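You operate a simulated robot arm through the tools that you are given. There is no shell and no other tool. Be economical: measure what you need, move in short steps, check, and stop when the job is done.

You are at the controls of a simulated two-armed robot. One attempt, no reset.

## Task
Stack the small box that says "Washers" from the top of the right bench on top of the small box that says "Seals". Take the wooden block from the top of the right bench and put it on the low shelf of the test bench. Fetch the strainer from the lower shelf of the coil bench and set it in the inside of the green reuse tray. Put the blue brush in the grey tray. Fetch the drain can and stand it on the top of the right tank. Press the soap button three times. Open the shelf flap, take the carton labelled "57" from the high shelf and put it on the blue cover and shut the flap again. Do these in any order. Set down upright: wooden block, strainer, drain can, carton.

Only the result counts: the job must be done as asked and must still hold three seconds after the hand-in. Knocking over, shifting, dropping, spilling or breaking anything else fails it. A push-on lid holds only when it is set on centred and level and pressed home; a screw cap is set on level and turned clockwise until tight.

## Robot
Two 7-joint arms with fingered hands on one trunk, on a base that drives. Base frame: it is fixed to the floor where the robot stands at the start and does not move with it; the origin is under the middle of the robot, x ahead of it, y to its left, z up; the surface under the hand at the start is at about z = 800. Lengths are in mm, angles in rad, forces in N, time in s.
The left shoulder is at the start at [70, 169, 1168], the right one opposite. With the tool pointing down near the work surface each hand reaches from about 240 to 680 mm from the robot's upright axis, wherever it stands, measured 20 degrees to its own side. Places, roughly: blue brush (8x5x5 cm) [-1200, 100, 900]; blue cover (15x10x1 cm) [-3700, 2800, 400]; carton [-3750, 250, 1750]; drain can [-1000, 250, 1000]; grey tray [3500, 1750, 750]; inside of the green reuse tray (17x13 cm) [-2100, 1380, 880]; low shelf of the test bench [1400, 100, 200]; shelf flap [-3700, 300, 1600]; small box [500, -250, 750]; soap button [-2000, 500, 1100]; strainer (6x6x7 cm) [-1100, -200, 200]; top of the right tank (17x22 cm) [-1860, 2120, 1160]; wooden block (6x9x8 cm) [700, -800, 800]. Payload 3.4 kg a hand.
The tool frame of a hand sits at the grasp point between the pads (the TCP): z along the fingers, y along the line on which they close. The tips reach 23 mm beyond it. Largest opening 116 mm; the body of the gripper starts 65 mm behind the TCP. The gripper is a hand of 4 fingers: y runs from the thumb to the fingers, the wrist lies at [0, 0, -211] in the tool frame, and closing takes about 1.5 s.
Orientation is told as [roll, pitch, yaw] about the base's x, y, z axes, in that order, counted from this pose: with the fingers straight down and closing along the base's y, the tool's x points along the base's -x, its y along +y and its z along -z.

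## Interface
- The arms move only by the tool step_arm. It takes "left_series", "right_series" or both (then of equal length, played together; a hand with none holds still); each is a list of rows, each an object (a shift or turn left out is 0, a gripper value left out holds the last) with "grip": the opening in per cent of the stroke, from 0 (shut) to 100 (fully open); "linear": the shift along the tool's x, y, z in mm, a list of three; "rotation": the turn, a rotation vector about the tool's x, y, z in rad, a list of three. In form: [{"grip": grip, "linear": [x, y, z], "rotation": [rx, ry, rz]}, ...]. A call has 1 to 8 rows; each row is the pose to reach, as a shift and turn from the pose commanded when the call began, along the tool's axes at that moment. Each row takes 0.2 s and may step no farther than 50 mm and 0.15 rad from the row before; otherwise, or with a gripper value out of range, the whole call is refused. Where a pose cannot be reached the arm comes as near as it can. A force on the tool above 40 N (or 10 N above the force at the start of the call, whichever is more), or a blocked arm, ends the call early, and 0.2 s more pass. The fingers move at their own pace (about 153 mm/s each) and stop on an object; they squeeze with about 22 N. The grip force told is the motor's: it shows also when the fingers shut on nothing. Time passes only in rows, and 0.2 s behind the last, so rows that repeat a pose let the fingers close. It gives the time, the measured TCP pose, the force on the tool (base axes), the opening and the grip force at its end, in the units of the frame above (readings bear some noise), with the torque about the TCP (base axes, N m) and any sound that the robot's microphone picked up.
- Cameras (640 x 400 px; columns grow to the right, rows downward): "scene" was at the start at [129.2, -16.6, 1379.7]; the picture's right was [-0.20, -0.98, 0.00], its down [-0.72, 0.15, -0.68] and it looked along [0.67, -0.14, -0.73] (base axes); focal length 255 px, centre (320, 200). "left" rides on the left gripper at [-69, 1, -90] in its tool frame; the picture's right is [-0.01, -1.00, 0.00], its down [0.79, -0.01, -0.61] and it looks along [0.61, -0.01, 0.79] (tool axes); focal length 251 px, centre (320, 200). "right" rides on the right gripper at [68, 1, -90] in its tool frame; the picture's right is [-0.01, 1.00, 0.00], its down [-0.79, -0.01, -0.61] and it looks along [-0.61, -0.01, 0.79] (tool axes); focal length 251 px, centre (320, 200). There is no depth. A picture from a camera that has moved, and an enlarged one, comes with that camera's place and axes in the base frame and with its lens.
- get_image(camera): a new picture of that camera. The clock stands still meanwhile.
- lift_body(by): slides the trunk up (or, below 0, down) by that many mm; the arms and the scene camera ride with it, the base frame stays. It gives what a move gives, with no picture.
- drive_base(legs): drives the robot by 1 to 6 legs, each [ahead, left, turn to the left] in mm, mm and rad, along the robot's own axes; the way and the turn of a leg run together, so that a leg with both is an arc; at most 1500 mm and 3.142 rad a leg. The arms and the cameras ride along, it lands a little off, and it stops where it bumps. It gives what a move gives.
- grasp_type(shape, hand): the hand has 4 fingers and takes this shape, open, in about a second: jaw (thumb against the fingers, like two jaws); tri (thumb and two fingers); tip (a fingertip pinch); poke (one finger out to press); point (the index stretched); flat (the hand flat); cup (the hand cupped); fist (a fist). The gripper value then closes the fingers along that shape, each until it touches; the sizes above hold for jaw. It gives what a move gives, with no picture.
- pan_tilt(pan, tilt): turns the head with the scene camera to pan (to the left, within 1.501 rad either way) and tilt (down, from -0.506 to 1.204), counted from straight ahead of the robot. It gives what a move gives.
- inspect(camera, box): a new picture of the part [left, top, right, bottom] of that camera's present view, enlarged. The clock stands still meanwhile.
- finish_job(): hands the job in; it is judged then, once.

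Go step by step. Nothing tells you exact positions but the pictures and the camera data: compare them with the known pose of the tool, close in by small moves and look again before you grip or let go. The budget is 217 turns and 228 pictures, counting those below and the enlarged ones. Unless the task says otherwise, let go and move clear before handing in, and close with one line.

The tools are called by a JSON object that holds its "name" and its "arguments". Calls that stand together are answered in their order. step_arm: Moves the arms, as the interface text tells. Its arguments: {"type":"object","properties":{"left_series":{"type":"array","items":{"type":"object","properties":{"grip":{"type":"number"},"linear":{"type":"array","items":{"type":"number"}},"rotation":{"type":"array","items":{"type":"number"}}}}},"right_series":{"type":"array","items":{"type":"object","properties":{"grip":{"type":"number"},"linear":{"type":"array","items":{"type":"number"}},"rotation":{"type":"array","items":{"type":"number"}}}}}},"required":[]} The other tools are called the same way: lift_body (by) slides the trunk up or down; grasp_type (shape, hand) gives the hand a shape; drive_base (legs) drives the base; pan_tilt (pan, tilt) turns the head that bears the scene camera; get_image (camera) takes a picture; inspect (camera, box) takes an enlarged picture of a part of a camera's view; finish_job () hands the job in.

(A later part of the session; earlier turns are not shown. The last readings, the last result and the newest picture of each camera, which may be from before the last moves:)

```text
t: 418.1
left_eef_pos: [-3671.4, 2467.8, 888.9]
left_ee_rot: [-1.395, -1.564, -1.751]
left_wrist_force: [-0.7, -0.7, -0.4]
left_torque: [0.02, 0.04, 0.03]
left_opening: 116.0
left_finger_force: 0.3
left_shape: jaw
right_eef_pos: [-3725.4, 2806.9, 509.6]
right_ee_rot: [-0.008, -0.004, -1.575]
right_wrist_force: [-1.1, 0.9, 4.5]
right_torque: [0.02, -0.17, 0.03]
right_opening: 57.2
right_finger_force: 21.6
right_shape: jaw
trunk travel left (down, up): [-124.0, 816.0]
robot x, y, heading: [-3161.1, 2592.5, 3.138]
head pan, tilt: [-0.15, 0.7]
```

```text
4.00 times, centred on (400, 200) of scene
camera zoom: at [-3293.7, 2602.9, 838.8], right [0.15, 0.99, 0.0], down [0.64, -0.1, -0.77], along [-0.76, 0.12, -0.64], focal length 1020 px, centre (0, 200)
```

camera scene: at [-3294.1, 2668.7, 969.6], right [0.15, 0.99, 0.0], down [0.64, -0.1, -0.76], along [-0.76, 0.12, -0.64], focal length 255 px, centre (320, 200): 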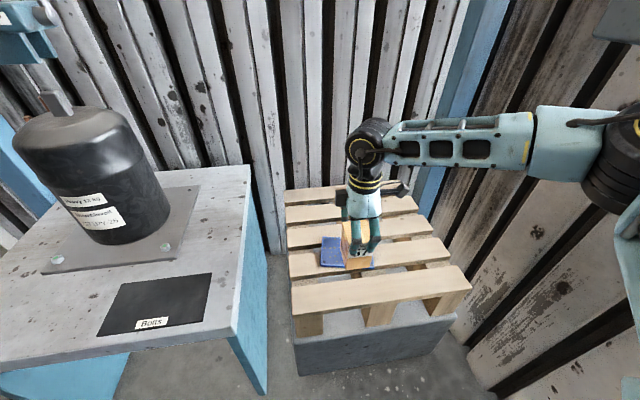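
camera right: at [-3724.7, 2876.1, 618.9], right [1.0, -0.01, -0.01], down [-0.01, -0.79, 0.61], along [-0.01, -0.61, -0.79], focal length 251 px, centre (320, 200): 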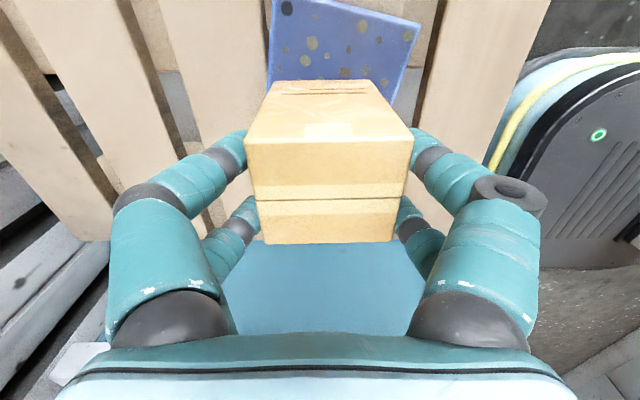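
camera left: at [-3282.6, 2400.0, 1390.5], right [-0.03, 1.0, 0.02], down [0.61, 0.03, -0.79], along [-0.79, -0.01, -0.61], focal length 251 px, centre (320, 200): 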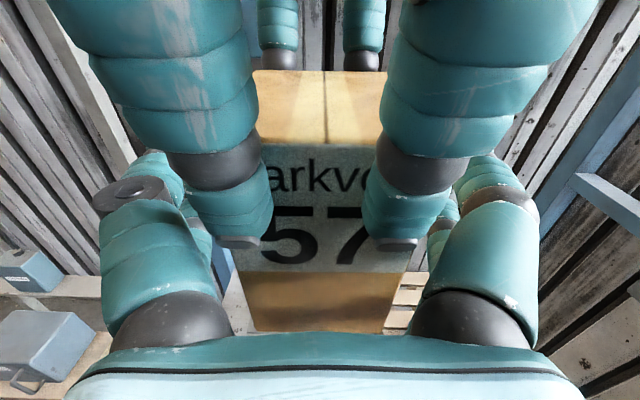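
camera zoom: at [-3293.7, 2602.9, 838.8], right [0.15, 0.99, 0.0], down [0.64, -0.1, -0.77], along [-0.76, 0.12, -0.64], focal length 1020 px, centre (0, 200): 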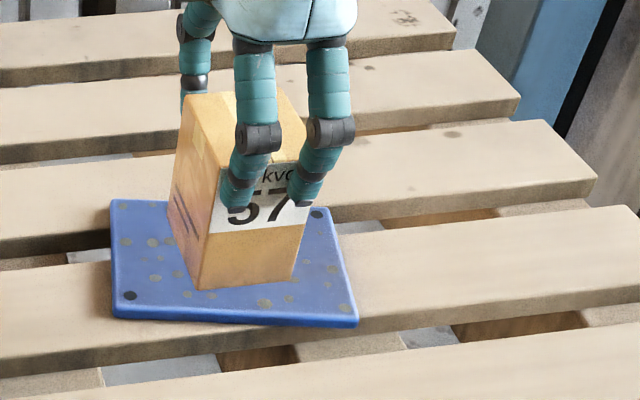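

Contact felt (force reversed). One more millimetre, then release and rise with the trunk.

{"name": "lift_body", "arguments": {"by": -1}}

{"name": "step_arm", "arguments": {"right_series": [{"linear": [0, 0, 0], "grip": 65}, {"linear": [0, 0, 0], "grip": 75}, {"linear": [0, 0, 0], "grip": 80}, {"linear": [0, 0, 0], "grip": 80}]}}

{"name": "lift_body", "arguments": {"by": 150}}

{"name": "get_image", "arguments": {"camera": "scene"}}

```text
t: 418.6
left_eef_pos: [-3669.4, 2467.5, 889.2]
left_ee_rot: [-1.511, -1.562, -1.631]
left_wrist_force: [-0.1, -0.6, -0.2]
left_torque: [-0.03, -0.02, 0.01]
left_opening: 116.2
left_finger_force: 0.0
left_shape: jaw
right_eef_pos: [-3724.3, 2807.1, 510.1]
right_ee_rot: [-0.011, -0.003, -1.576]
right_wrist_force: [-3.0, 1.5, 11.6]
right_torque: [0.0, -0.2, 0.07]
right_opening: 57.2
right_finger_force: 21.7
right_shape: jaw
trunk travel left (down, up): [-123.0, 817.0]
robot x, y, heading: [-3164.1, 2591.1, 3.137]
head pan, tilt: [-0.15, 0.7]
```

```text
t: 419.6
left_eef_pos: [-3670.9, 2468.0, 888.4]
left_ee_rot: [-1.322, -1.565, -1.821]
left_wrist_force: [0.5, 0.7, 0.0]
left_torque: [0.01, -0.03, -0.04]
left_opening: 115.8
left_finger_force: 0.0
left_shape: jaw
right_eef_pos: [-3724.8, 2808.6, 507.7]
right_ee_rot: [-0.007, -0.003, -1.575]
right_wrist_force: [-0.2, -0.5, -0.3]
right_torque: [-0.01, 0.01, 0.03]
right_opening: 92.7
right_finger_force: 0.0
right_shape: jaw
trunk travel left (down, up): [-123.0, 817.0]
robot x, y, heading: [-3162.7, 2590.2, 3.142]
head pan, tilt: [-0.15, 0.7]
```

```text
t: 421.4
left_eef_pos: [-3671.6, 2467.8, 1038.8]
left_ee_rot: [-1.303, -1.563, -1.841]
left_wrist_force: [-0.1, 1.0, 1.0]
left_torque: [0.01, -0.01, 0.01]
left_opening: 116.0
left_finger_force: 0.0
left_shape: jaw
right_eef_pos: [-3725.9, 2807.6, 656.8]
right_ee_rot: [-0.006, -0.006, -1.575]
right_wrist_force: [1.0, -0.2, -1.5]
right_torque: [0.01, -0.01, -0.05]
right_opening: 92.6
right_finger_force: 0.0
right_shape: jaw
trunk travel left (down, up): [-273.0, 667.0]
robot x, y, heading: [-3159.2, 2590.5, 3.139]
head pan, tilt: [-0.15, 0.7]
```

```text
41 pictures are left
camera scene: at [-3294.2, 2603.0, 987.5], right [0.15, 0.99, 0.0], down [0.64, -0.1, -0.76], along [-0.76, 0.12, -0.64], focal length 255 px, centre (320, 200)
```

scene: 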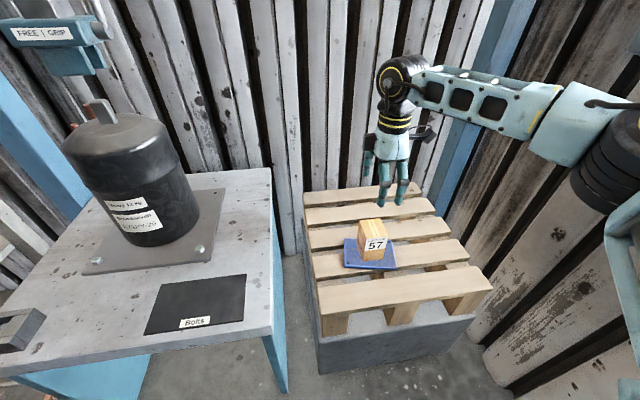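

Carton "57" stands on the blue cover. Now back to shut the flap: raise the trunk, drive south, left hand closed and pointing forward, to lift the flap from below at its south part.

{"name": "drive_base", "arguments": {"legs": [[-280, 0, 0]]}}

{"name": "lift_body", "arguments": {"by": 400}}

{"name": "lift_body", "arguments": {"by": 262}}

{"name": "drive_base", "arguments": {"legs": [[0, 1500, 0], [0, 790, 0]]}}

{"name": "step_arm", "arguments": {"left_series": [{"linear": [40, 0, 0], "grip": 0}, {"linear": [80, 0, 0], "grip": 0}, {"linear": [120, 0, 0], "grip": 0}, {"linear": [150, 0, 0], "grip": 0}, {"linear": [150, 0, 0], "grip": 0}]}}

{"name": "get_image", "arguments": {"camera": "left"}}

```text
t: 423.3
left_eef_pos: [-3394.6, 2466.1, 1039.4]
left_ee_rot: [-1.414, -1.563, -1.726]
left_wrist_force: [-0.8, -0.1, -1.0]
left_torque: [0.0, -0.04, -0.01]
left_opening: 115.9
left_finger_force: 0.0
left_shape: jaw
right_eef_pos: [-3451.9, 2805.9, 658.4]
right_ee_rot: [-0.007, -0.005, -1.572]
right_wrist_force: [0.2, 0.0, 0.3]
right_torque: [0.0, 0.01, -0.05]
right_opening: 92.5
right_finger_force: 0.0
right_shape: jaw
trunk travel left (down, up): [-273.0, 667.0]
robot x, y, heading: [-2886.4, 2586.9, -3.138]
head pan, tilt: [-0.15, 0.7]
```

```text
t: 427.1
left_eef_pos: [-3396.1, 2465.4, 1439.6]
left_ee_rot: [-1.324, -1.565, -1.818]
left_wrist_force: [-0.8, -0.2, -0.6]
left_torque: [0.0, 0.02, 0.02]
left_opening: 115.4
left_finger_force: 0.1
left_shape: jaw
right_eef_pos: [-3452.5, 2804.7, 1058.5]
right_ee_rot: [-0.007, -0.005, -1.573]
right_wrist_force: [-0.7, 0.0, -0.8]
right_torque: [0.0, -0.02, -0.01]
right_opening: 92.8
right_finger_force: 0.1
right_shape: jaw
trunk travel left (down, up): [-673.0, 267.0]
robot x, y, heading: [-2889.1, 2592.2, -3.136]
head pan, tilt: [-0.15, 0.7]
```

```text
t: 429.8
left_eef_pos: [-3395.1, 2465.6, 1700.1]
left_ee_rot: [-1.327, -1.563, -1.814]
left_wrist_force: [0.5, 0.5, -0.6]
left_torque: [0.02, -0.04, 0.01]
left_opening: 116.0
left_finger_force: 0.1
left_shape: jaw
right_eef_pos: [-3451.8, 2804.7, 1320.1]
right_ee_rot: [-0.007, -0.006, -1.571]
right_wrist_force: [-1.1, -0.2, 0.1]
right_torque: [-0.01, -0.01, 0.0]
right_opening: 92.9
right_finger_force: 0.1
right_shape: jaw
trunk travel left (down, up): [-935.0, 5.0]
robot x, y, heading: [-2885.8, 2587.0, -3.143]
head pan, tilt: [-0.15, 0.7]
```

```text
t: 441.0
left_eef_pos: [-3394.6, 197.7, 1700.3]
left_ee_rot: [-1.281, -1.563, -1.867]
left_wrist_force: [-0.8, -0.2, 0.3]
left_torque: [0.01, 0.03, 0.0]
left_opening: 115.8
left_finger_force: 0.1
left_shape: jaw
right_eef_pos: [-3448.3, 536.6, 1320.6]
right_ee_rot: [-0.007, -0.004, -1.579]
right_wrist_force: [-1.1, -0.2, 0.0]
right_torque: [0.0, -0.01, -0.02]
right_opening: 92.8
right_finger_force: 0.0
right_shape: jaw
trunk travel left (down, up): [-935.0, 5.0]
robot x, y, heading: [-2883.9, 314.1, 3.133]
head pan, tilt: [-0.15, 0.7]
```

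```text
t: 442.2
left_eef_pos: [-3394.6, 194.7, 1550.0]
left_ee_rot: [-1.322, -1.563, -1.826]
left_wrist_force: [0.0, 0.2, 0.2]
left_torque: [-0.02, -0.01, 0.0]
left_opening: 0.0
left_finger_force: 21.5
left_shape: jaw
right_eef_pos: [-3449.0, 534.8, 1319.8]
right_ee_rot: [-0.007, -0.004, -1.58]
right_wrist_force: [1.4, -0.2, -0.7]
right_torque: [0.0, -0.03, -0.01]
right_opening: 92.8
right_finger_force: 0.0
right_shape: jaw
trunk travel left (down, up): [-935.0, 5.0]
robot x, y, heading: [-2882.5, 313.9, 3.134]
head pan, tilt: [-0.15, 0.7]
```

```text
40 pictures are left
camera left: at [-3305.3, 193.0, 1619.0], right [0.01, 1.0, 0.02], down [0.61, 0.01, -0.79], along [-0.79, 0.01, -0.61], focal length 251 px, centre (320, 200)
```

left: 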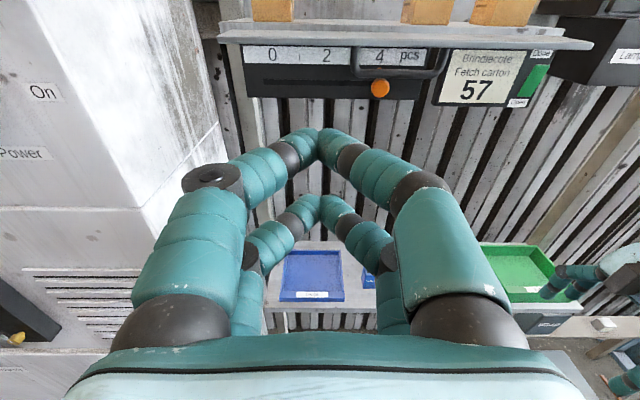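

{"name": "step_arm", "arguments": {"right_series": [{"linear": [0, 46, 0]}, {"linear": [0, 92, 0]}, {"linear": [0, 138, 0]}, {"linear": [0, 184, 0]}, {"linear": [0, 225, 0]}], "left_series": [{"linear": [0, 12, 0]}, {"linear": [0, 24, 0]}, {"linear": [0, 36, 0]}, {"linear": [0, 45, 0]}, {"linear": [0, 45, 0]}]}}

{"name": "drive_base", "arguments": {"legs": [[240, 0, 0]]}}

{"name": "get_image", "arguments": {"camera": "left"}}

{"name": "pan_tilt", "arguments": {"pan": 0.1, "tilt": 0.2}}

{"name": "get_image", "arguments": {"camera": "scene"}}

```text
t: 443.4
left_eef_pos: [-3391.8, 150.5, 1549.8]
left_ee_rot: [-1.683, -1.564, -1.464]
left_wrist_force: [0.0, 0.3, 0.1]
left_torque: [-0.01, -0.03, 0.0]
left_opening: 0.0
left_finger_force: 21.8
left_shape: jaw
right_eef_pos: [-3219.3, 534.4, 1320.3]
right_ee_rot: [-0.01, -0.006, -1.58]
right_wrist_force: [1.0, 0.3, -0.2]
right_torque: [-0.02, 0.01, -0.01]
right_opening: 92.5
right_finger_force: 0.0
right_shape: jaw
trunk travel left (down, up): [-935.0, 5.0]
robot x, y, heading: [-2882.1, 317.5, 3.133]
head pan, tilt: [-0.15, 0.7]
```

```text
t: 445.2
left_eef_pos: [-3630.5, 151.0, 1552.0]
left_ee_rot: [-1.827, -1.564, -1.317]
left_wrist_force: [-0.3, -0.3, -0.5]
left_torque: [0.03, 0.0, 0.02]
left_opening: 0.0
left_finger_force: 21.9
left_shape: jaw
right_eef_pos: [-3460.0, 535.9, 1319.8]
right_ee_rot: [-0.01, -0.005, -1.58]
right_wrist_force: [-0.9, -0.3, 0.4]
right_torque: [-0.02, 0.01, -0.01]
right_opening: 92.4
right_finger_force: 0.1
right_shape: jaw
trunk travel left (down, up): [-935.0, 5.0]
robot x, y, heading: [-3125.1, 316.1, 3.133]
head pan, tilt: [-0.15, 0.7]
```

```text
39 pictures are left
camera left: at [-3540.0, 150.0, 1619.9], right [0.01, 1.0, 0.02], down [0.61, 0.01, -0.8], along [-0.8, 0.01, -0.61], focal length 251 px, centre (320, 200)
```

left: 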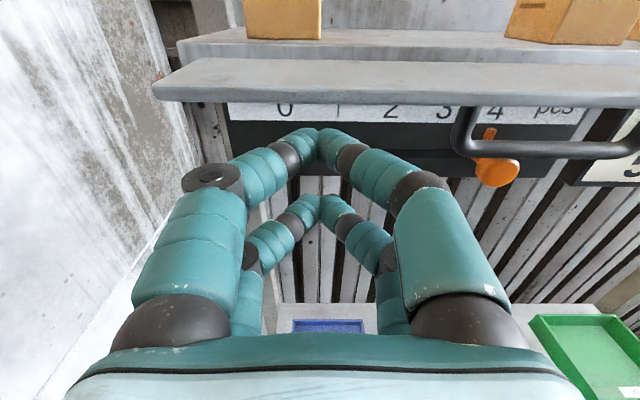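

```text
t: 446.1
left_eef_pos: [-3636.4, 151.8, 1547.9]
left_ee_rot: [-1.216, -1.564, -1.933]
left_wrist_force: [-0.3, -0.1, -1.0]
left_torque: [-0.03, -0.01, 0.01]
left_opening: 0.2
left_finger_force: 21.8
left_shape: jaw
right_eef_pos: [-3465.5, 535.9, 1317.8]
right_ee_rot: [-0.006, -0.006, -1.58]
right_wrist_force: [0.6, -1.3, 0.4]
right_torque: [-0.02, -0.02, 0.0]
right_opening: 92.8
right_finger_force: 0.1
right_shape: jaw
trunk travel left (down, up): [-935.0, 5.0]
robot x, y, heading: [-3123.0, 318.5, 3.129]
head pan, tilt: [0.099, 0.201]
```

```text
38 pictures are left
camera scene: at [-3268.4, 308.3, 1694.8], right [-0.09, 1.0, 0.0], down [0.2, 0.02, -0.98], along [-0.98, -0.09, -0.2], focal length 255 px, centre (320, 200)
```

scene: 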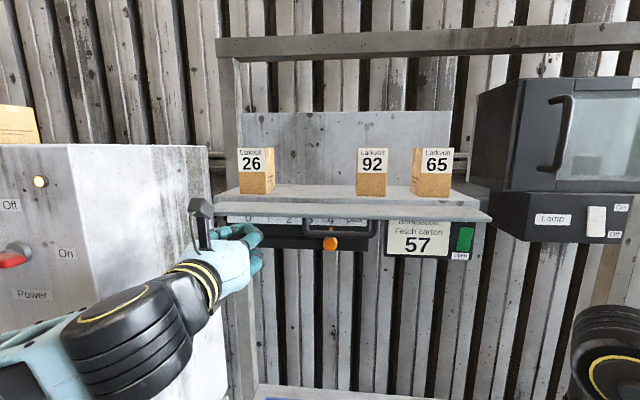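

{"name": "step_arm", "arguments": {"left_series": [{"linear": [0, 0, 12]}, {"linear": [0, 0, 24]}, {"linear": [0, 0, 33]}, {"linear": [-15, 0, 33]}, {"linear": [-30, 0, 33]}, {"linear": [-45, 0, 33]}]}}

{"name": "get_image", "arguments": {"camera": "left"}}

{"name": "inspect", "arguments": {"camera": "scene", "box": [180, 120, 500, 280]}}

```text
t: 447.5
left_eef_pos: [-3667.7, 153.2, 1595.1]
left_ee_rot: [-1.491, -1.564, -1.66]
left_wrist_force: [1.2, 0.7, -1.2]
left_torque: [0.01, -0.02, -0.03]
left_opening: 0.0
left_finger_force: 22.0
left_shape: jaw
right_eef_pos: [-3463.5, 536.2, 1320.0]
right_ee_rot: [-0.006, -0.005, -1.578]
right_wrist_force: [0.3, -1.0, 0.3]
right_torque: [-0.01, 0.02, 0.02]
right_opening: 92.6
right_finger_force: 0.1
right_shape: jaw
trunk travel left (down, up): [-935.0, 5.0]
robot x, y, heading: [-3122.1, 317.2, 3.131]
head pan, tilt: [0.099, 0.201]
```

```text
37 pictures are left
camera left: at [-3578.3, 150.3, 1664.1], right [0.01, 1.0, 0.02], down [0.61, 0.01, -0.79], along [-0.79, 0.01, -0.61], focal length 251 px, centre (320, 200)
```

left: 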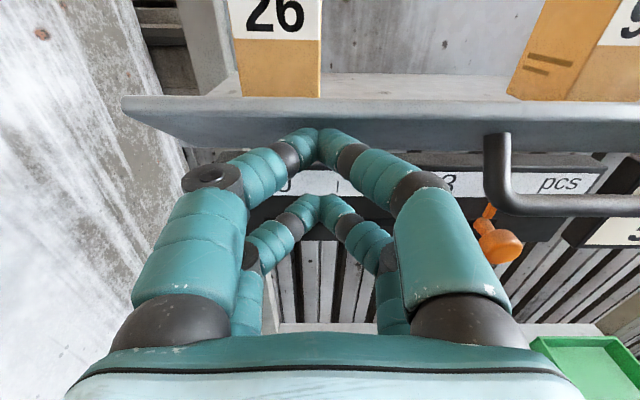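

```text
2.00 times, centred on (340, 200) of scene
camera zoom: at [-3266.3, 308.4, 1695.0], right [-0.09, 1.0, 0.0], down [0.2, 0.02, -0.98], along [-0.98, -0.09, -0.2], focal length 510 px, centre (280, 200)
```

zoom: 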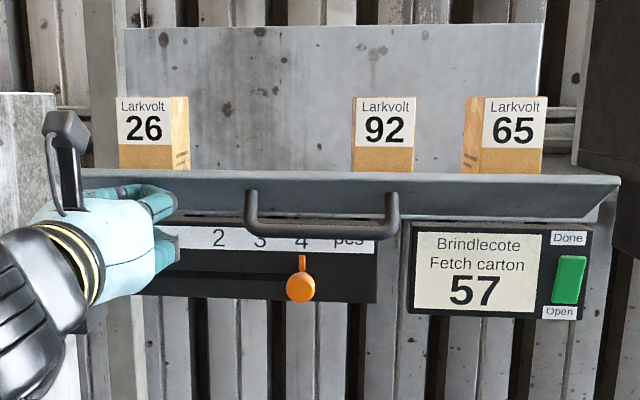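

The flap is lifting. I continue up and push forward to close it.

{"name": "step_arm", "arguments": {"left_series": [{"linear": [-12, 0, 5]}, {"linear": [-24, 0, 10]}, {"linear": [-28, 0, 18]}, {"linear": [-28, 0, 26]}, {"linear": [-28, 0, 34]}, {"linear": [-28, 0, 40]}]}}

{"name": "get_image", "arguments": {"camera": "left"}}

{"name": "inspect", "arguments": {"camera": "scene", "box": [180, 120, 500, 280]}}

```text
t: 448.9
left_eef_pos: [-3708.9, 152.2, 1622.8]
left_ee_rot: [-1.284, -1.564, -1.864]
left_wrist_force: [0.2, 0.1, 0.3]
left_torque: [-0.03, -0.02, -0.04]
left_opening: 0.0
left_finger_force: 21.7
left_shape: jaw
right_eef_pos: [-3465.1, 536.6, 1318.4]
right_ee_rot: [-0.008, -0.006, -1.579]
right_wrist_force: [0.4, 0.9, 0.2]
right_torque: [0.01, 0.0, -0.01]
right_opening: 92.4
right_finger_force: 0.0
right_shape: jaw
trunk travel left (down, up): [-935.0, 5.0]
robot x, y, heading: [-3125.9, 314.6, 3.136]
head pan, tilt: [0.099, 0.201]
```

```text
35 pictures are left
camera left: at [-3619.3, 150.6, 1691.8], right [0.01, 1.0, 0.02], down [0.61, 0.01, -0.79], along [-0.79, 0.01, -0.61], focal length 251 px, centre (320, 200)
```

left: 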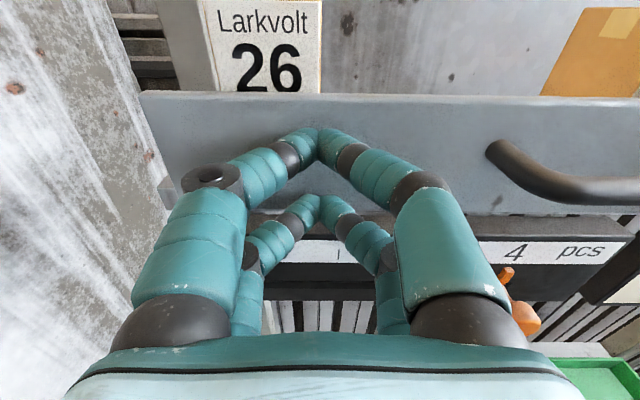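

```text
2.00 times, centred on (340, 200) of scene
camera zoom: at [-3267.5, 308.4, 1694.9], right [-0.09, 1.0, 0.0], down [0.2, 0.02, -0.98], along [-0.98, -0.09, -0.2], focal length 510 px, centre (280, 200)
```

zoom: 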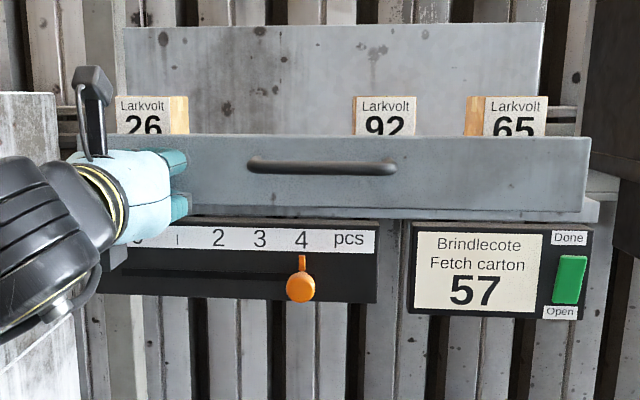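

Nearly closed; push forward until it is firmly home.

{"name": "step_arm", "arguments": {"left_series": [{"linear": [0, 0, 5]}, {"linear": [0, 0, 10]}, {"linear": [0, 0, 14]}, {"linear": [0, 0, 18]}, {"linear": [0, 0, 22]}, {"linear": [0, 0, 26]}]}}

{"name": "inspect", "arguments": {"camera": "scene", "box": [180, 120, 500, 280]}}

```text
t: 450.4
left_eef_pos: [-3711.7, 152.2, 1630.2]
left_ee_rot: [-2.632, -1.556, -0.519]
left_wrist_force: [35.1, 1.6, -5.3]
left_torque: [0.02, -0.53, 0.02]
left_opening: 0.0
left_finger_force: 21.9
left_shape: jaw
right_eef_pos: [-3447.7, 534.5, 1322.9]
right_ee_rot: [-0.019, -0.006, -1.578]
right_wrist_force: [0.5, -0.3, 0.2]
right_torque: [-0.01, 0.0, -0.05]
right_opening: 92.4
right_finger_force: 0.0
right_shape: jaw
trunk travel left (down, up): [-935.0, 5.0]
robot x, y, heading: [-3122.1, 319.9, 3.142]
head pan, tilt: [0.099, 0.201]
stopped in row 6 (left hand): the force on the tool passed its limit at 42 N (the readings are from after the stop); the commanded pose is now the measured one
```

```text
2.00 times, centred on (340, 200) of scene
camera zoom: at [-3245.6, 306.6, 1696.8], right [-0.09, 1.0, 0.0], down [0.19, 0.02, -0.98], along [-0.98, -0.09, -0.19], focal length 510 px, centre (280, 200)
```

zoom: 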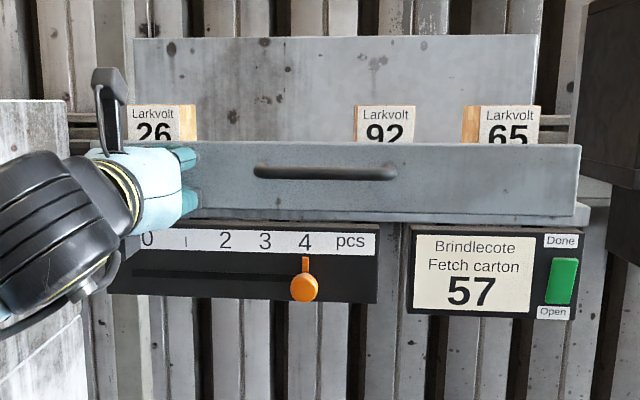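

Firmly home. I back away and check that it stays shut.

{"name": "drive_base", "arguments": {"legs": [[-350, 0, 0]]}}

{"name": "pan_tilt", "arguments": {"pan": 0.05, "tilt": 0.15}}

{"name": "inspect", "arguments": {"camera": "scene", "box": [200, 120, 460, 270]}}

```text
t: 452.7
left_eef_pos: [-3383.2, 150.1, 1621.5]
left_ee_rot: [-1.156, -1.564, -1.993]
left_wrist_force: [0.0, -0.2, -0.6]
left_torque: [-0.02, 0.01, 0.0]
left_opening: 0.2
left_finger_force: 21.3
left_shape: jaw
right_eef_pos: [-3114.3, 533.5, 1318.0]
right_ee_rot: [-0.007, -0.005, -1.579]
right_wrist_force: [-0.3, 0.3, 0.3]
right_torque: [0.0, 0.0, -0.01]
right_opening: 92.5
right_finger_force: 0.0
right_shape: jaw
trunk travel left (down, up): [-935.0, 5.0]
robot x, y, heading: [-2767.6, 315.0, 3.135]
head pan, tilt: [0.099, 0.201]
```

```text
t: 453.4
left_eef_pos: [-3382.5, 150.0, 1621.4]
left_ee_rot: [-1.27, -1.563, -1.878]
left_wrist_force: [0.4, -0.3, -0.3]
left_torque: [0.02, 0.01, 0.03]
left_opening: 0.2
left_finger_force: 21.9
left_shape: jaw
right_eef_pos: [-3112.0, 533.6, 1317.4]
right_ee_rot: [-0.006, -0.006, -1.58]
right_wrist_force: [0.1, 0.2, -0.5]
right_torque: [-0.01, 0.01, 0.02]
right_opening: 92.7
right_finger_force: 0.0
right_shape: jaw
trunk travel left (down, up): [-935.0, 5.0]
robot x, y, heading: [-2774.7, 316.5, 3.136]
head pan, tilt: [0.051, 0.15]
```

```text
2.46 times, centred on (330, 195) of scene
camera zoom: at [-2914.8, 310.7, 1699.5], right [-0.05, 1.0, 0.0], down [0.15, 0.01, -0.99], along [-0.99, -0.04, -0.15], focal length 627 px, centre (295, 212)
```

zoom: 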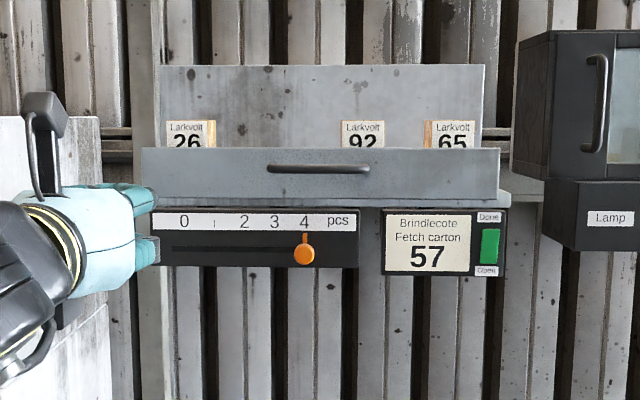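

The flap is shut. Last item: the blue brush. I drive back around the south end to the coil bench.

{"name": "drive_base", "arguments": {"legs": [[0, 1500, 0], [0, 320, 0.006], [-1500, 0, 0], [-980, 0, 0], [0, -1450, 0]]}}

{"name": "lift_body", "arguments": {"by": -260}}

{"name": "pan_tilt", "arguments": {"pan": -0.2, "tilt": 0.6}}

{"name": "get_image", "arguments": {"camera": "scene"}}

```text
t: 481.1
left_eef_pos: [-886.8, -155.7, 1623.2]
left_ee_rot: [-1.414, -1.565, -1.739]
left_wrist_force: [0.3, -1.4, -0.2]
left_torque: [-0.01, 0.02, 0.01]
left_opening: 0.0
left_finger_force: 22.1
left_shape: jaw
right_eef_pos: [-615.1, 227.0, 1318.4]
right_ee_rot: [-0.008, -0.003, -1.585]
right_wrist_force: [-0.9, 0.4, -0.6]
right_torque: [0.0, 0.01, 0.03]
right_opening: 92.7
right_finger_force: 0.1
right_shape: jaw
trunk travel left (down, up): [-935.0, 5.0]
robot x, y, heading: [-278.6, 8.1, 3.126]
head pan, tilt: [0.051, 0.15]
```

```text
t: 483.8
left_eef_pos: [-885.3, -154.7, 1362.6]
left_ee_rot: [-1.419, -1.565, -1.736]
left_wrist_force: [-0.6, 0.0, 0.0]
left_torque: [0.02, 0.02, 0.01]
left_opening: 0.0
left_finger_force: 22.3
left_shape: jaw
right_eef_pos: [-613.6, 229.0, 1058.4]
right_ee_rot: [-0.007, -0.006, -1.584]
right_wrist_force: [0.4, 0.6, -0.5]
right_torque: [-0.02, -0.01, 0.02]
right_opening: 92.9
right_finger_force: 0.0
right_shape: jaw
trunk travel left (down, up): [-675.0, 265.0]
robot x, y, heading: [-275.9, 6.4, 3.128]
head pan, tilt: [0.051, 0.15]
```

```text
t: 484.7
left_eef_pos: [-886.4, -154.3, 1363.0]
left_ee_rot: [-1.405, -1.564, -1.747]
left_wrist_force: [0.2, -0.3, 0.7]
left_torque: [-0.02, 0.02, -0.01]
left_opening: 0.0
left_finger_force: 21.9
left_shape: jaw
right_eef_pos: [-615.4, 227.9, 1059.0]
right_ee_rot: [-0.009, -0.006, -1.586]
right_wrist_force: [-0.8, -0.5, -0.1]
right_torque: [-0.02, -0.02, -0.02]
right_opening: 92.5
right_finger_force: 0.1
right_shape: jaw
trunk travel left (down, up): [-675.0, 265.0]
robot x, y, heading: [-276.4, 5.5, 3.13]
head pan, tilt: [-0.201, 0.6]
```

```text
31 pictures are left
camera scene: at [-412.1, 26.0, 1398.3], right [0.21, 0.98, 0.0], down [0.55, -0.12, -0.83], along [-0.81, 0.17, -0.56], focal length 255 px, centre (320, 200)
```

scene: 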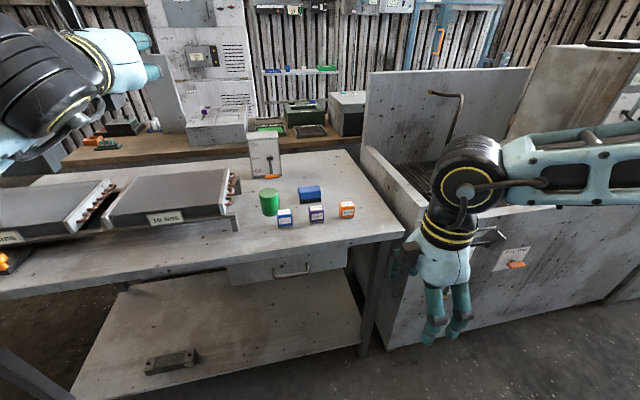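

{"name": "drive_base", "arguments": {"legs": [[350, 75, 0.012]]}}

{"name": "lift_body", "arguments": {"by": -40}}

{"name": "step_arm", "arguments": {"right_series": [{"linear": [0, -45, 0]}, {"linear": [0, -90, 0]}, {"linear": [0, -135, 0]}, {"linear": [0, -165, 0]}]}}

{"name": "get_image", "arguments": {"camera": "right"}}

{"name": "inspect", "arguments": {"camera": "scene", "box": [240, 170, 480, 340]}}

```text
t: 487.0
left_eef_pos: [-1229.1, -237.9, 1362.6]
left_ee_rot: [-1.501, -1.563, -1.637]
left_wrist_force: [0.7, 0.4, 0.1]
left_torque: [0.01, 0.01, -0.01]
left_opening: 0.2
left_finger_force: 22.2
left_shape: jaw
right_eef_pos: [-965.0, 148.7, 1059.1]
right_ee_rot: [-0.006, -0.005, -1.569]
right_wrist_force: [0.2, 0.3, -0.2]
right_torque: [0.0, 0.01, 0.0]
right_opening: 92.6
right_finger_force: 0.1
right_shape: jaw
trunk travel left (down, up): [-675.0, 265.0]
robot x, y, heading: [-623.6, -69.0, -3.137]
head pan, tilt: [-0.201, 0.6]
```

```text
t: 487.8
left_eef_pos: [-1230.6, -238.5, 1323.7]
left_ee_rot: [-1.47, -1.564, -1.668]
left_wrist_force: [0.2, 0.4, 0.0]
left_torque: [-0.01, 0.02, 0.01]
left_opening: 0.3
left_finger_force: 22.1
left_shape: jaw
right_eef_pos: [-964.5, 148.4, 1018.9]
right_ee_rot: [-0.007, -0.004, -1.569]
right_wrist_force: [0.3, 1.2, 0.3]
right_torque: [0.0, 0.02, -0.01]
right_opening: 92.4
right_finger_force: 0.0
right_shape: jaw
trunk travel left (down, up): [-635.0, 305.0]
robot x, y, heading: [-622.6, -64.3, -3.134]
head pan, tilt: [-0.201, 0.6]
```

```text
t: 488.8
left_eef_pos: [-1232.5, -237.2, 1322.3]
left_ee_rot: [-1.205, -1.567, -1.932]
left_wrist_force: [0.3, 0.1, 0.4]
left_torque: [-0.02, 0.0, 0.01]
left_opening: 0.0
left_finger_force: 22.2
left_shape: jaw
right_eef_pos: [-1133.6, 148.9, 1019.1]
right_ee_rot: [-0.006, -0.005, -1.569]
right_wrist_force: [-0.4, 0.2, 1.5]
right_torque: [0.0, -0.01, 0.04]
right_opening: 92.7
right_finger_force: 0.1
right_shape: jaw
trunk travel left (down, up): [-635.0, 305.0]
robot x, y, heading: [-622.3, -66.6, -3.139]
head pan, tilt: [-0.201, 0.6]
```

```text
30 pictures are left
camera right: at [-1132.1, 217.2, 1107.2], right [1.0, -0.01, -0.01], down [0.0, -0.79, 0.61], along [-0.01, -0.61, -0.79], focal length 251 px, centre (320, 200)
```

right: 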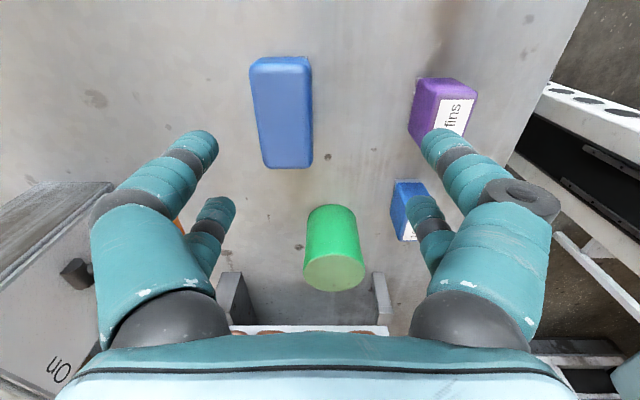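

```text
2.35 times, centred on (360, 255) of scene
camera zoom: at [-761.7, -50.2, 1358.0], right [0.19, 0.98, 0.0], down [0.56, -0.11, -0.82], along [-0.81, 0.16, -0.57], focal length 600 px, centre (226, 71)
```

zoom: 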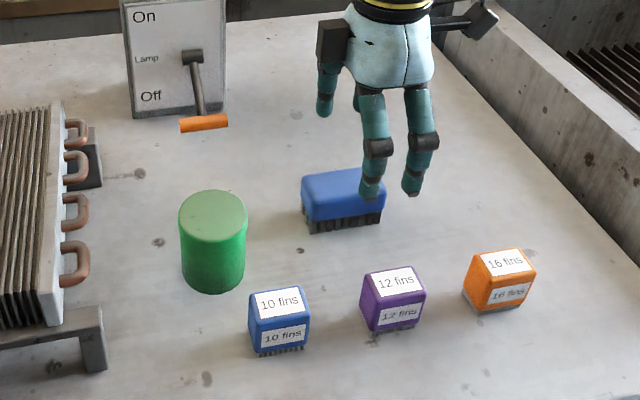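

Brush: centre (-1161, 147), top z≈914, long along y. I move over it and lower with the trunk.

{"name": "step_arm", "arguments": {"right_series": [{"linear": [-1, -15, 0]}, {"linear": [-2, -28, 0]}]}}

{"name": "lift_body", "arguments": {"by": -75}}

{"name": "get_image", "arguments": {"camera": "right"}}

```text
t: 489.4
left_eef_pos: [-1231.2, -237.5, 1321.8]
left_ee_rot: [-1.306, -1.563, -1.832]
left_wrist_force: [0.3, -0.5, 0.1]
left_torque: [0.01, 0.03, 0.0]
left_opening: 0.0
left_finger_force: 22.6
left_shape: jaw
right_eef_pos: [-1160.2, 146.1, 1020.7]
right_ee_rot: [-0.008, -0.004, -1.569]
right_wrist_force: [0.4, 0.0, 0.4]
right_torque: [0.0, -0.01, -0.01]
right_opening: 92.5
right_finger_force: 0.1
right_shape: jaw
trunk travel left (down, up): [-635.0, 305.0]
robot x, y, heading: [-621.7, -63.9, -3.133]
head pan, tilt: [-0.201, 0.6]
```

```text
t: 490.5
left_eef_pos: [-1231.2, -237.6, 1248.1]
left_ee_rot: [-1.453, -1.563, -1.686]
left_wrist_force: [0.0, 0.2, -0.8]
left_torque: [0.02, -0.02, 0.01]
left_opening: 0.1
left_finger_force: 21.6
left_shape: jaw
right_eef_pos: [-1159.7, 145.2, 945.8]
right_ee_rot: [-0.007, -0.006, -1.57]
right_wrist_force: [-0.7, 0.1, -0.1]
right_torque: [0.0, -0.01, 0.04]
right_opening: 92.5
right_finger_force: 0.0
right_shape: jaw
trunk travel left (down, up): [-560.0, 380.0]
robot x, y, heading: [-625.1, -67.2, -3.137]
head pan, tilt: [-0.201, 0.6]
```

```text
28 pictures are left
camera right: at [-1158.6, 214.1, 1034.5], right [1.0, -0.01, -0.01], down [0.0, -0.79, 0.61], along [-0.01, -0.61, -0.79], focal length 251 px, centre (320, 200)
```

right: 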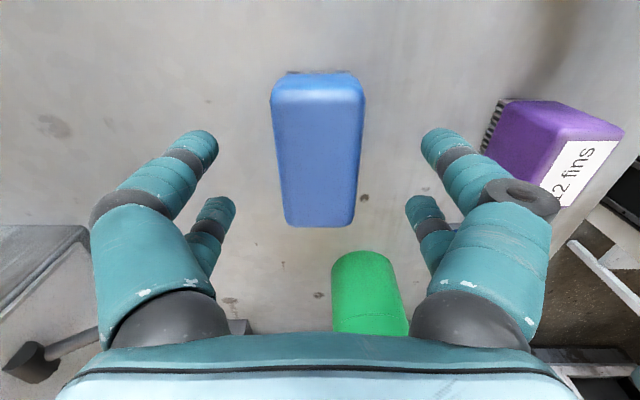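

{"name": "step_arm", "arguments": {"right_series": [{"linear": [3, 0, 20]}, {"linear": [5, 0, 40]}, {"linear": [5, 0, 52]}, {"linear": [5, 0, 52], "grip": 0}, {"linear": [5, 0, 52], "grip": 0}, {"linear": [5, 0, 52], "grip": 0}, {"linear": [5, 0, 52], "grip": 0}, {"linear": [5, 0, 52], "grip": 0}]}}

{"name": "get_image", "arguments": {"camera": "right"}}

```text
t: 491.4
left_eef_pos: [-1230.2, -237.9, 1250.0]
left_ee_rot: [-1.738, -1.562, -1.4]
left_wrist_force: [-1.3, 0.1, 0.0]
left_torque: [-0.01, -0.03, -0.01]
left_opening: 0.0
left_finger_force: 22.1
left_shape: jaw
right_eef_pos: [-1160.3, 149.6, 902.8]
right_ee_rot: [-0.022, -0.006, -1.569]
right_wrist_force: [2.1, 1.9, 20.3]
right_torque: [0.17, -0.76, 0.1]
right_opening: 59.4
right_finger_force: 0.9
right_shape: jaw
trunk travel left (down, up): [-560.0, 380.0]
robot x, y, heading: [-623.5, -67.1, -3.135]
head pan, tilt: [-0.201, 0.6]
stopped in row 4 (right hand): the force on the tool passed its limit at 46 N (the readings are from after the stop); the commanded pose is now the measured one
```

```text
27 pictures are left
camera right: at [-1158.8, 218.3, 991.2], right [1.0, -0.01, -0.02], down [0.01, -0.79, 0.61], along [-0.02, -0.61, -0.79], focal length 251 px, centre (320, 200)
```

right: 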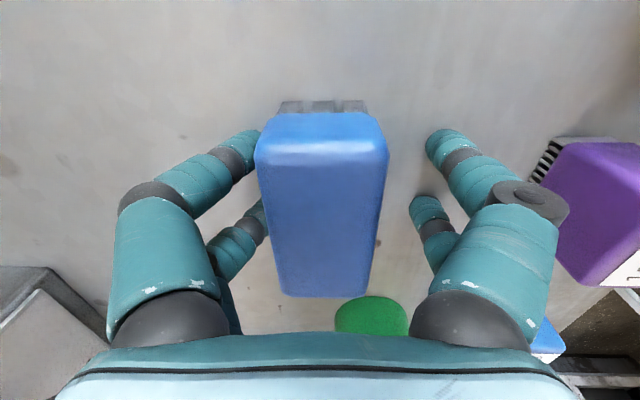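

The fingertips touched the bench (z≈878). Raise 5 mm and close.

{"name": "step_arm", "arguments": {"right_series": [{"linear": [0, 0, -3], "rotation": [0, 0, 0]}, {"linear": [0, 0, -5], "grip": 0}, {"linear": [0, 0, -5], "grip": 0}, {"linear": [0, 0, -5], "grip": 0}, {"linear": [0, 0, -5], "grip": 0}, {"linear": [0, 0, -5], "grip": 0}, {"linear": [0, 0, -30], "grip": 0}, {"linear": [0, 0, -60], "grip": 0}]}}

{"name": "get_image", "arguments": {"camera": "right"}}

```text
t: 493.2
left_eef_pos: [-1229.8, -239.1, 1246.7]
left_ee_rot: [-1.454, -1.563, -1.683]
left_wrist_force: [0.3, -0.8, -0.6]
left_torque: [-0.01, 0.01, -0.03]
left_opening: 0.0
left_finger_force: 22.1
left_shape: jaw
right_eef_pos: [-1160.0, 151.0, 958.9]
right_ee_rot: [-0.015, -0.006, -1.568]
right_wrist_force: [0.6, -0.7, -1.0]
right_torque: [-0.01, 0.0, -0.01]
right_opening: 31.8
right_finger_force: 21.7
right_shape: jaw
trunk travel left (down, up): [-560.0, 380.0]
robot x, y, heading: [-626.4, -68.7, -3.138]
head pan, tilt: [-0.201, 0.6]
```

```text
26 pictures are left
camera right: at [-1158.0, 220.5, 1047.2], right [1.0, -0.01, -0.02], down [0.0, -0.79, 0.61], along [-0.02, -0.61, -0.79], focal length 251 px, centre (320, 200)
```

right: 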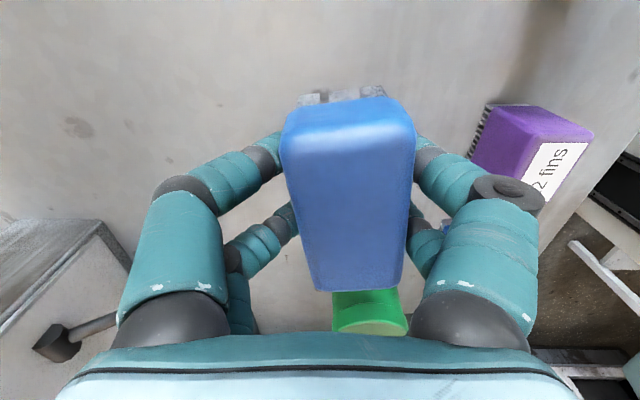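

Brush gripped. Raise, back off, fold the left arm in the open area, and drive round toward the east aisle.

{"name": "lift_body", "arguments": {"by": 300}}

{"name": "drive_base", "arguments": {"legs": [[-330, 0, 0], [0, 1430, 0]]}}

{"name": "step_arm", "arguments": {"left_series": [{"linear": [20, 0, -26], "rotation": [0, 0.14, 0]}, {"linear": [40, 0, -52], "rotation": [0, 0.28, 0]}, {"linear": [60, 0, -78], "rotation": [0, 0.42, 0]}, {"linear": [80, 0, -104], "rotation": [0, 0.56, 0]}, {"linear": [100, 0, -130], "rotation": [0, 0.7, 0]}, {"linear": [120, 0, -156], "rotation": [0, 0.84, 0]}, {"linear": [140, 0, -182], "rotation": [0, 0.98, 0]}, {"linear": [160, 0, -208], "rotation": [0, 1.12, 0]}]}}

{"name": "step_arm", "arguments": {"left_series": [{"linear": [25, 0, 14], "rotation": [0, 0.14, 0]}, {"linear": [50, 0, 28], "rotation": [0, 0.28, 0]}, {"linear": [75, 0, 42], "rotation": [0, 0.42, 0]}]}}

{"name": "drive_base", "arguments": {"legs": [[-1500, 0, 0], [-1080, 0, 0], [0, -1500, 0]]}}

```text
t: 496.2
left_eef_pos: [-1230.9, -238.1, 1547.4]
left_ee_rot: [-1.379, -1.563, -1.76]
left_wrist_force: [-0.9, -0.2, 0.3]
left_torque: [0.02, 0.0, -0.01]
left_opening: 0.0
left_finger_force: 21.7
left_shape: jaw
right_eef_pos: [-1160.0, 151.8, 1258.2]
right_ee_rot: [-0.016, -0.006, -1.569]
right_wrist_force: [0.8, -0.5, -0.9]
right_torque: [0.02, 0.01, -0.03]
right_opening: 31.9
right_finger_force: 21.8
right_shape: jaw
trunk travel left (down, up): [-860.0, 80.0]
robot x, y, heading: [-622.8, -68.0, -3.138]
head pan, tilt: [-0.201, 0.6]
```

```text
t: 505.1
left_eef_pos: [-883.4, -1685.1, 1547.2]
left_ee_rot: [-1.367, -1.564, -1.753]
left_wrist_force: [-0.5, 0.4, -0.1]
left_torque: [-0.01, 0.01, -0.01]
left_opening: 0.3
left_finger_force: 22.1
left_shape: jaw
right_eef_pos: [-819.2, -1294.7, 1258.1]
right_ee_rot: [-0.015, -0.006, -1.549]
right_wrist_force: [0.7, 0.3, -1.9]
right_torque: [-0.01, 0.0, 0.02]
right_opening: 32.0
right_finger_force: 22.1
right_shape: jaw
trunk travel left (down, up): [-860.0, 80.0]
robot x, y, heading: [-283.2, -1503.9, -3.121]
head pan, tilt: [-0.201, 0.6]
```

```text
t: 506.9
left_eef_pos: [-673.2, -1681.9, 1387.7]
left_ee_rot: [-0.007, -0.446, -3.115]
left_wrist_force: [0.1, 0.2, -0.8]
left_torque: [0.0, 0.02, -0.04]
left_opening: 0.0
left_finger_force: 21.8
left_shape: jaw
right_eef_pos: [-818.9, -1295.4, 1257.1]
right_ee_rot: [-0.016, -0.004, -1.55]
right_wrist_force: [-0.2, -0.7, -1.1]
right_torque: [0.01, 0.02, 0.03]
right_opening: 31.7
right_finger_force: 22.3
right_shape: jaw
trunk travel left (down, up): [-860.0, 80.0]
robot x, y, heading: [-278.6, -1505.9, -3.116]
head pan, tilt: [-0.201, 0.6]
```

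```text
t: 507.7
left_eef_pos: [-626.2, -1679.4, 1316.7]
left_ee_rot: [-0.006, -0.024, -3.118]
left_wrist_force: [0.3, -0.4, -0.4]
left_torque: [-0.02, 0.0, 0.01]
left_opening: 0.1
left_finger_force: 21.7
left_shape: jaw
right_eef_pos: [-819.5, -1296.1, 1258.0]
right_ee_rot: [-0.015, -0.006, -1.552]
right_wrist_force: [0.3, -0.5, -1.4]
right_torque: [-0.02, 0.02, 0.0]
right_opening: 31.9
right_finger_force: 21.8
right_shape: jaw
trunk travel left (down, up): [-860.0, 80.0]
robot x, y, heading: [-277.6, -1506.1, -3.118]
head pan, tilt: [-0.201, 0.6]
```

```text
t: 527.5
left_eef_pos: [1946.1, -69.4, 1317.5]
left_ee_rot: [-0.007, -0.031, -3.134]
left_wrist_force: [-0.4, 0.0, 0.0]
left_torque: [-0.01, 0.02, 0.02]
left_opening: 0.0
left_finger_force: 22.1
left_shape: jaw
right_eef_pos: [1758.7, 318.3, 1258.0]
right_ee_rot: [-0.017, -0.004, -1.567]
right_wrist_force: [0.6, 0.8, -1.5]
right_torque: [-0.02, 0.01, -0.03]
right_opening: 31.9
right_finger_force: 21.6
right_shape: jaw
trunk travel left (down, up): [-860.0, 80.0]
robot x, y, heading: [2291.8, 98.1, -3.137]
head pan, tilt: [-0.201, 0.6]
```

Now I turn to face east in the aisle and look for the grey tray.

{"name": "drive_base", "arguments": {"legs": [[0, -700, 0], [0, 0, 3.14]]}}

{"name": "pan_tilt", "arguments": {"pan": 0.3, "tilt": 0.4}}

{"name": "get_image", "arguments": {"camera": "scene"}}

```text
t: 538.6
left_eef_pos: [2649.0, 959.9, 1316.9]
left_ee_rot: [-0.008, -0.028, -0.016]
left_wrist_force: [0.1, 0.0, 0.1]
left_torque: [0.01, 0.03, -0.01]
left_opening: 0.1
left_finger_force: 22.2
left_shape: jaw
right_eef_pos: [2825.9, 567.6, 1258.8]
right_ee_rot: [-0.015, -0.006, 1.551]
right_wrist_force: [0.0, -0.2, -0.5]
right_torque: [0.01, -0.04, -0.02]
right_opening: 31.3
right_finger_force: 21.5
right_shape: jaw
trunk travel left (down, up): [-860.0, 80.0]
robot x, y, heading: [2294.6, 798.9, -0.016]
head pan, tilt: [-0.201, 0.6]
```

```text
t: 539.5
left_eef_pos: [2647.7, 960.7, 1317.8]
left_ee_rot: [-0.007, -0.03, -0.016]
left_wrist_force: [-0.3, 0.3, -0.5]
left_torque: [0.02, -0.05, 0.01]
left_opening: 0.0
left_finger_force: 21.4
left_shape: jaw
right_eef_pos: [2825.4, 569.0, 1258.6]
right_ee_rot: [-0.015, -0.007, 1.553]
right_wrist_force: [-0.4, 1.1, -1.0]
right_torque: [0.02, 0.01, -0.01]
right_opening: 31.7
right_finger_force: 21.8
right_shape: jaw
trunk travel left (down, up): [-860.0, 80.0]
robot x, y, heading: [2296.9, 796.1, -0.014]
head pan, tilt: [0.3, 0.4]
```

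```text
25 pictures are left
camera scene: at [2435.7, 823.0, 1601.4], right [0.28, -0.96, 0.0], down [-0.37, -0.11, -0.92], along [0.88, 0.26, -0.39], focal length 255 px, centre (320, 200)
```

scene: 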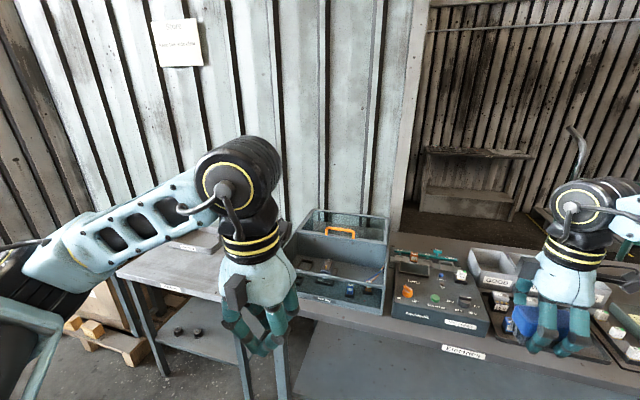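

{"name": "drive_base", "arguments": {"legs": [[0, 550, 0.014]]}}

{"name": "pan_tilt", "arguments": {"pan": 0.05, "tilt": 0.5}}

{"name": "get_image", "arguments": {"camera": "scene"}}

```text
t: 542.7
left_eef_pos: [2650.2, 1514.1, 1317.7]
left_ee_rot: [-0.005, -0.029, -0.002]
left_wrist_force: [0.6, -0.7, -0.1]
left_torque: [0.01, -0.01, -0.01]
left_opening: 0.3
left_finger_force: 22.3
left_shape: jaw
right_eef_pos: [2834.7, 1123.5, 1257.6]
right_ee_rot: [-0.015, -0.008, 1.566]
right_wrist_force: [-0.1, 0.1, -1.4]
right_torque: [-0.01, 0.01, 0.05]
right_opening: 31.6
right_finger_force: 21.9
right_shape: jaw
trunk travel left (down, up): [-860.0, 80.0]
robot x, y, heading: [2300.3, 1345.4, 0.002]
head pan, tilt: [0.3, 0.4]
```

```text
t: 543.5
left_eef_pos: [2649.9, 1515.2, 1318.2]
left_ee_rot: [-0.007, -0.03, -0.002]
left_wrist_force: [0.6, 0.9, -0.8]
left_torque: [-0.01, -0.02, -0.01]
left_opening: 0.1
left_finger_force: 22.1
left_shape: jaw
right_eef_pos: [2835.3, 1124.9, 1257.7]
right_ee_rot: [-0.015, -0.007, 1.567]
right_wrist_force: [0.8, -0.4, -0.4]
right_torque: [-0.02, -0.01, 0.02]
right_opening: 31.2
right_finger_force: 22.0
right_shape: jaw
trunk travel left (down, up): [-860.0, 80.0]
robot x, y, heading: [2302.7, 1348.5, -0.005]
head pan, tilt: [0.051, 0.499]
```

```text
24 pictures are left
camera scene: at [2442.1, 1352.2, 1592.3], right [0.05, -1.0, 0.0], down [-0.48, -0.02, -0.88], along [0.88, 0.04, -0.48], focal length 255 px, centre (320, 200)
```

scene: 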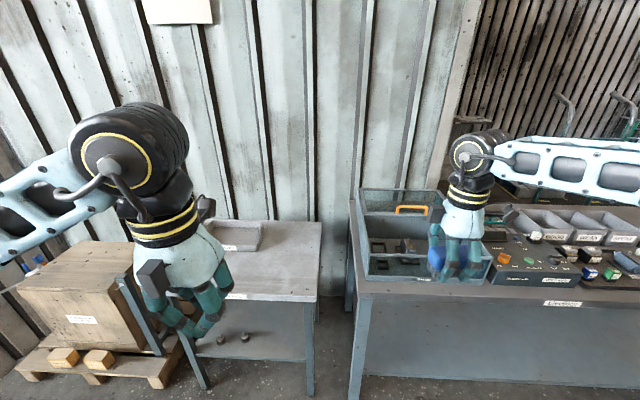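

The grey tray is on the small white table at about (3500, 1800). I drive across and take a closer look.

{"name": "drive_base", "arguments": {"legs": [[0, 620, 0], [420, 0, 0]]}}

{"name": "pan_tilt", "arguments": {"pan": -0.2, "tilt": 0.65}}

{"name": "get_image", "arguments": {"camera": "scene"}}

```text
t: 549.2
left_eef_pos: [3067.3, 2150.0, 1318.1]
left_ee_rot: [-0.007, -0.031, 0.007]
left_wrist_force: [-0.7, 0.5, -0.1]
left_torque: [-0.01, -0.01, -0.01]
left_opening: 0.0
left_finger_force: 21.7
left_shape: jaw
right_eef_pos: [3255.3, 1763.7, 1258.5]
right_ee_rot: [-0.018, -0.006, 1.574]
right_wrist_force: [-0.7, 1.5, -1.7]
right_torque: [-0.02, 0.0, 0.02]
right_opening: 31.3
right_finger_force: 21.9
right_shape: jaw
trunk travel left (down, up): [-860.0, 80.0]
robot x, y, heading: [2722.6, 1982.1, 0.005]
head pan, tilt: [0.051, 0.499]
```

```text
t: 550.0
left_eef_pos: [3068.7, 2150.1, 1317.7]
left_ee_rot: [-0.007, -0.031, 0.006]
left_wrist_force: [0.2, 0.1, -1.1]
left_torque: [0.0, -0.01, 0.0]
left_opening: 0.0
left_finger_force: 21.9
left_shape: jaw
right_eef_pos: [3257.3, 1762.0, 1258.6]
right_ee_rot: [-0.017, -0.006, 1.573]
right_wrist_force: [-0.7, 0.0, -1.0]
right_torque: [0.02, -0.01, 0.02]
right_opening: 31.3
right_finger_force: 21.5
right_shape: jaw
trunk travel left (down, up): [-860.0, 80.0]
robot x, y, heading: [2721.9, 1980.9, 0.009]
head pan, tilt: [-0.201, 0.649]
```

```text
23 pictures are left
camera scene: at [2857.2, 1963.5, 1578.9], right [-0.19, -0.98, 0.0], down [-0.59, 0.12, -0.8], along [0.78, -0.15, -0.6], focal length 255 px, centre (320, 200)
```

scene: 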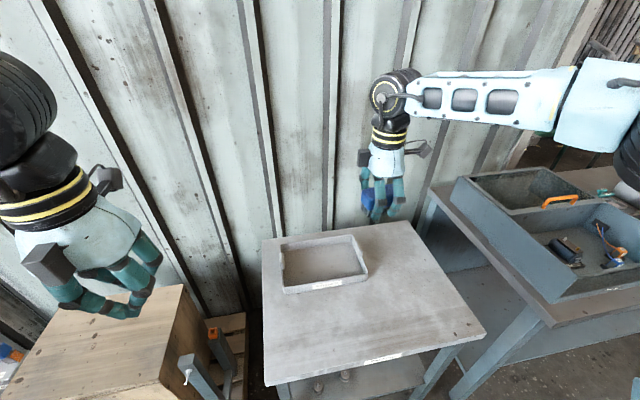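

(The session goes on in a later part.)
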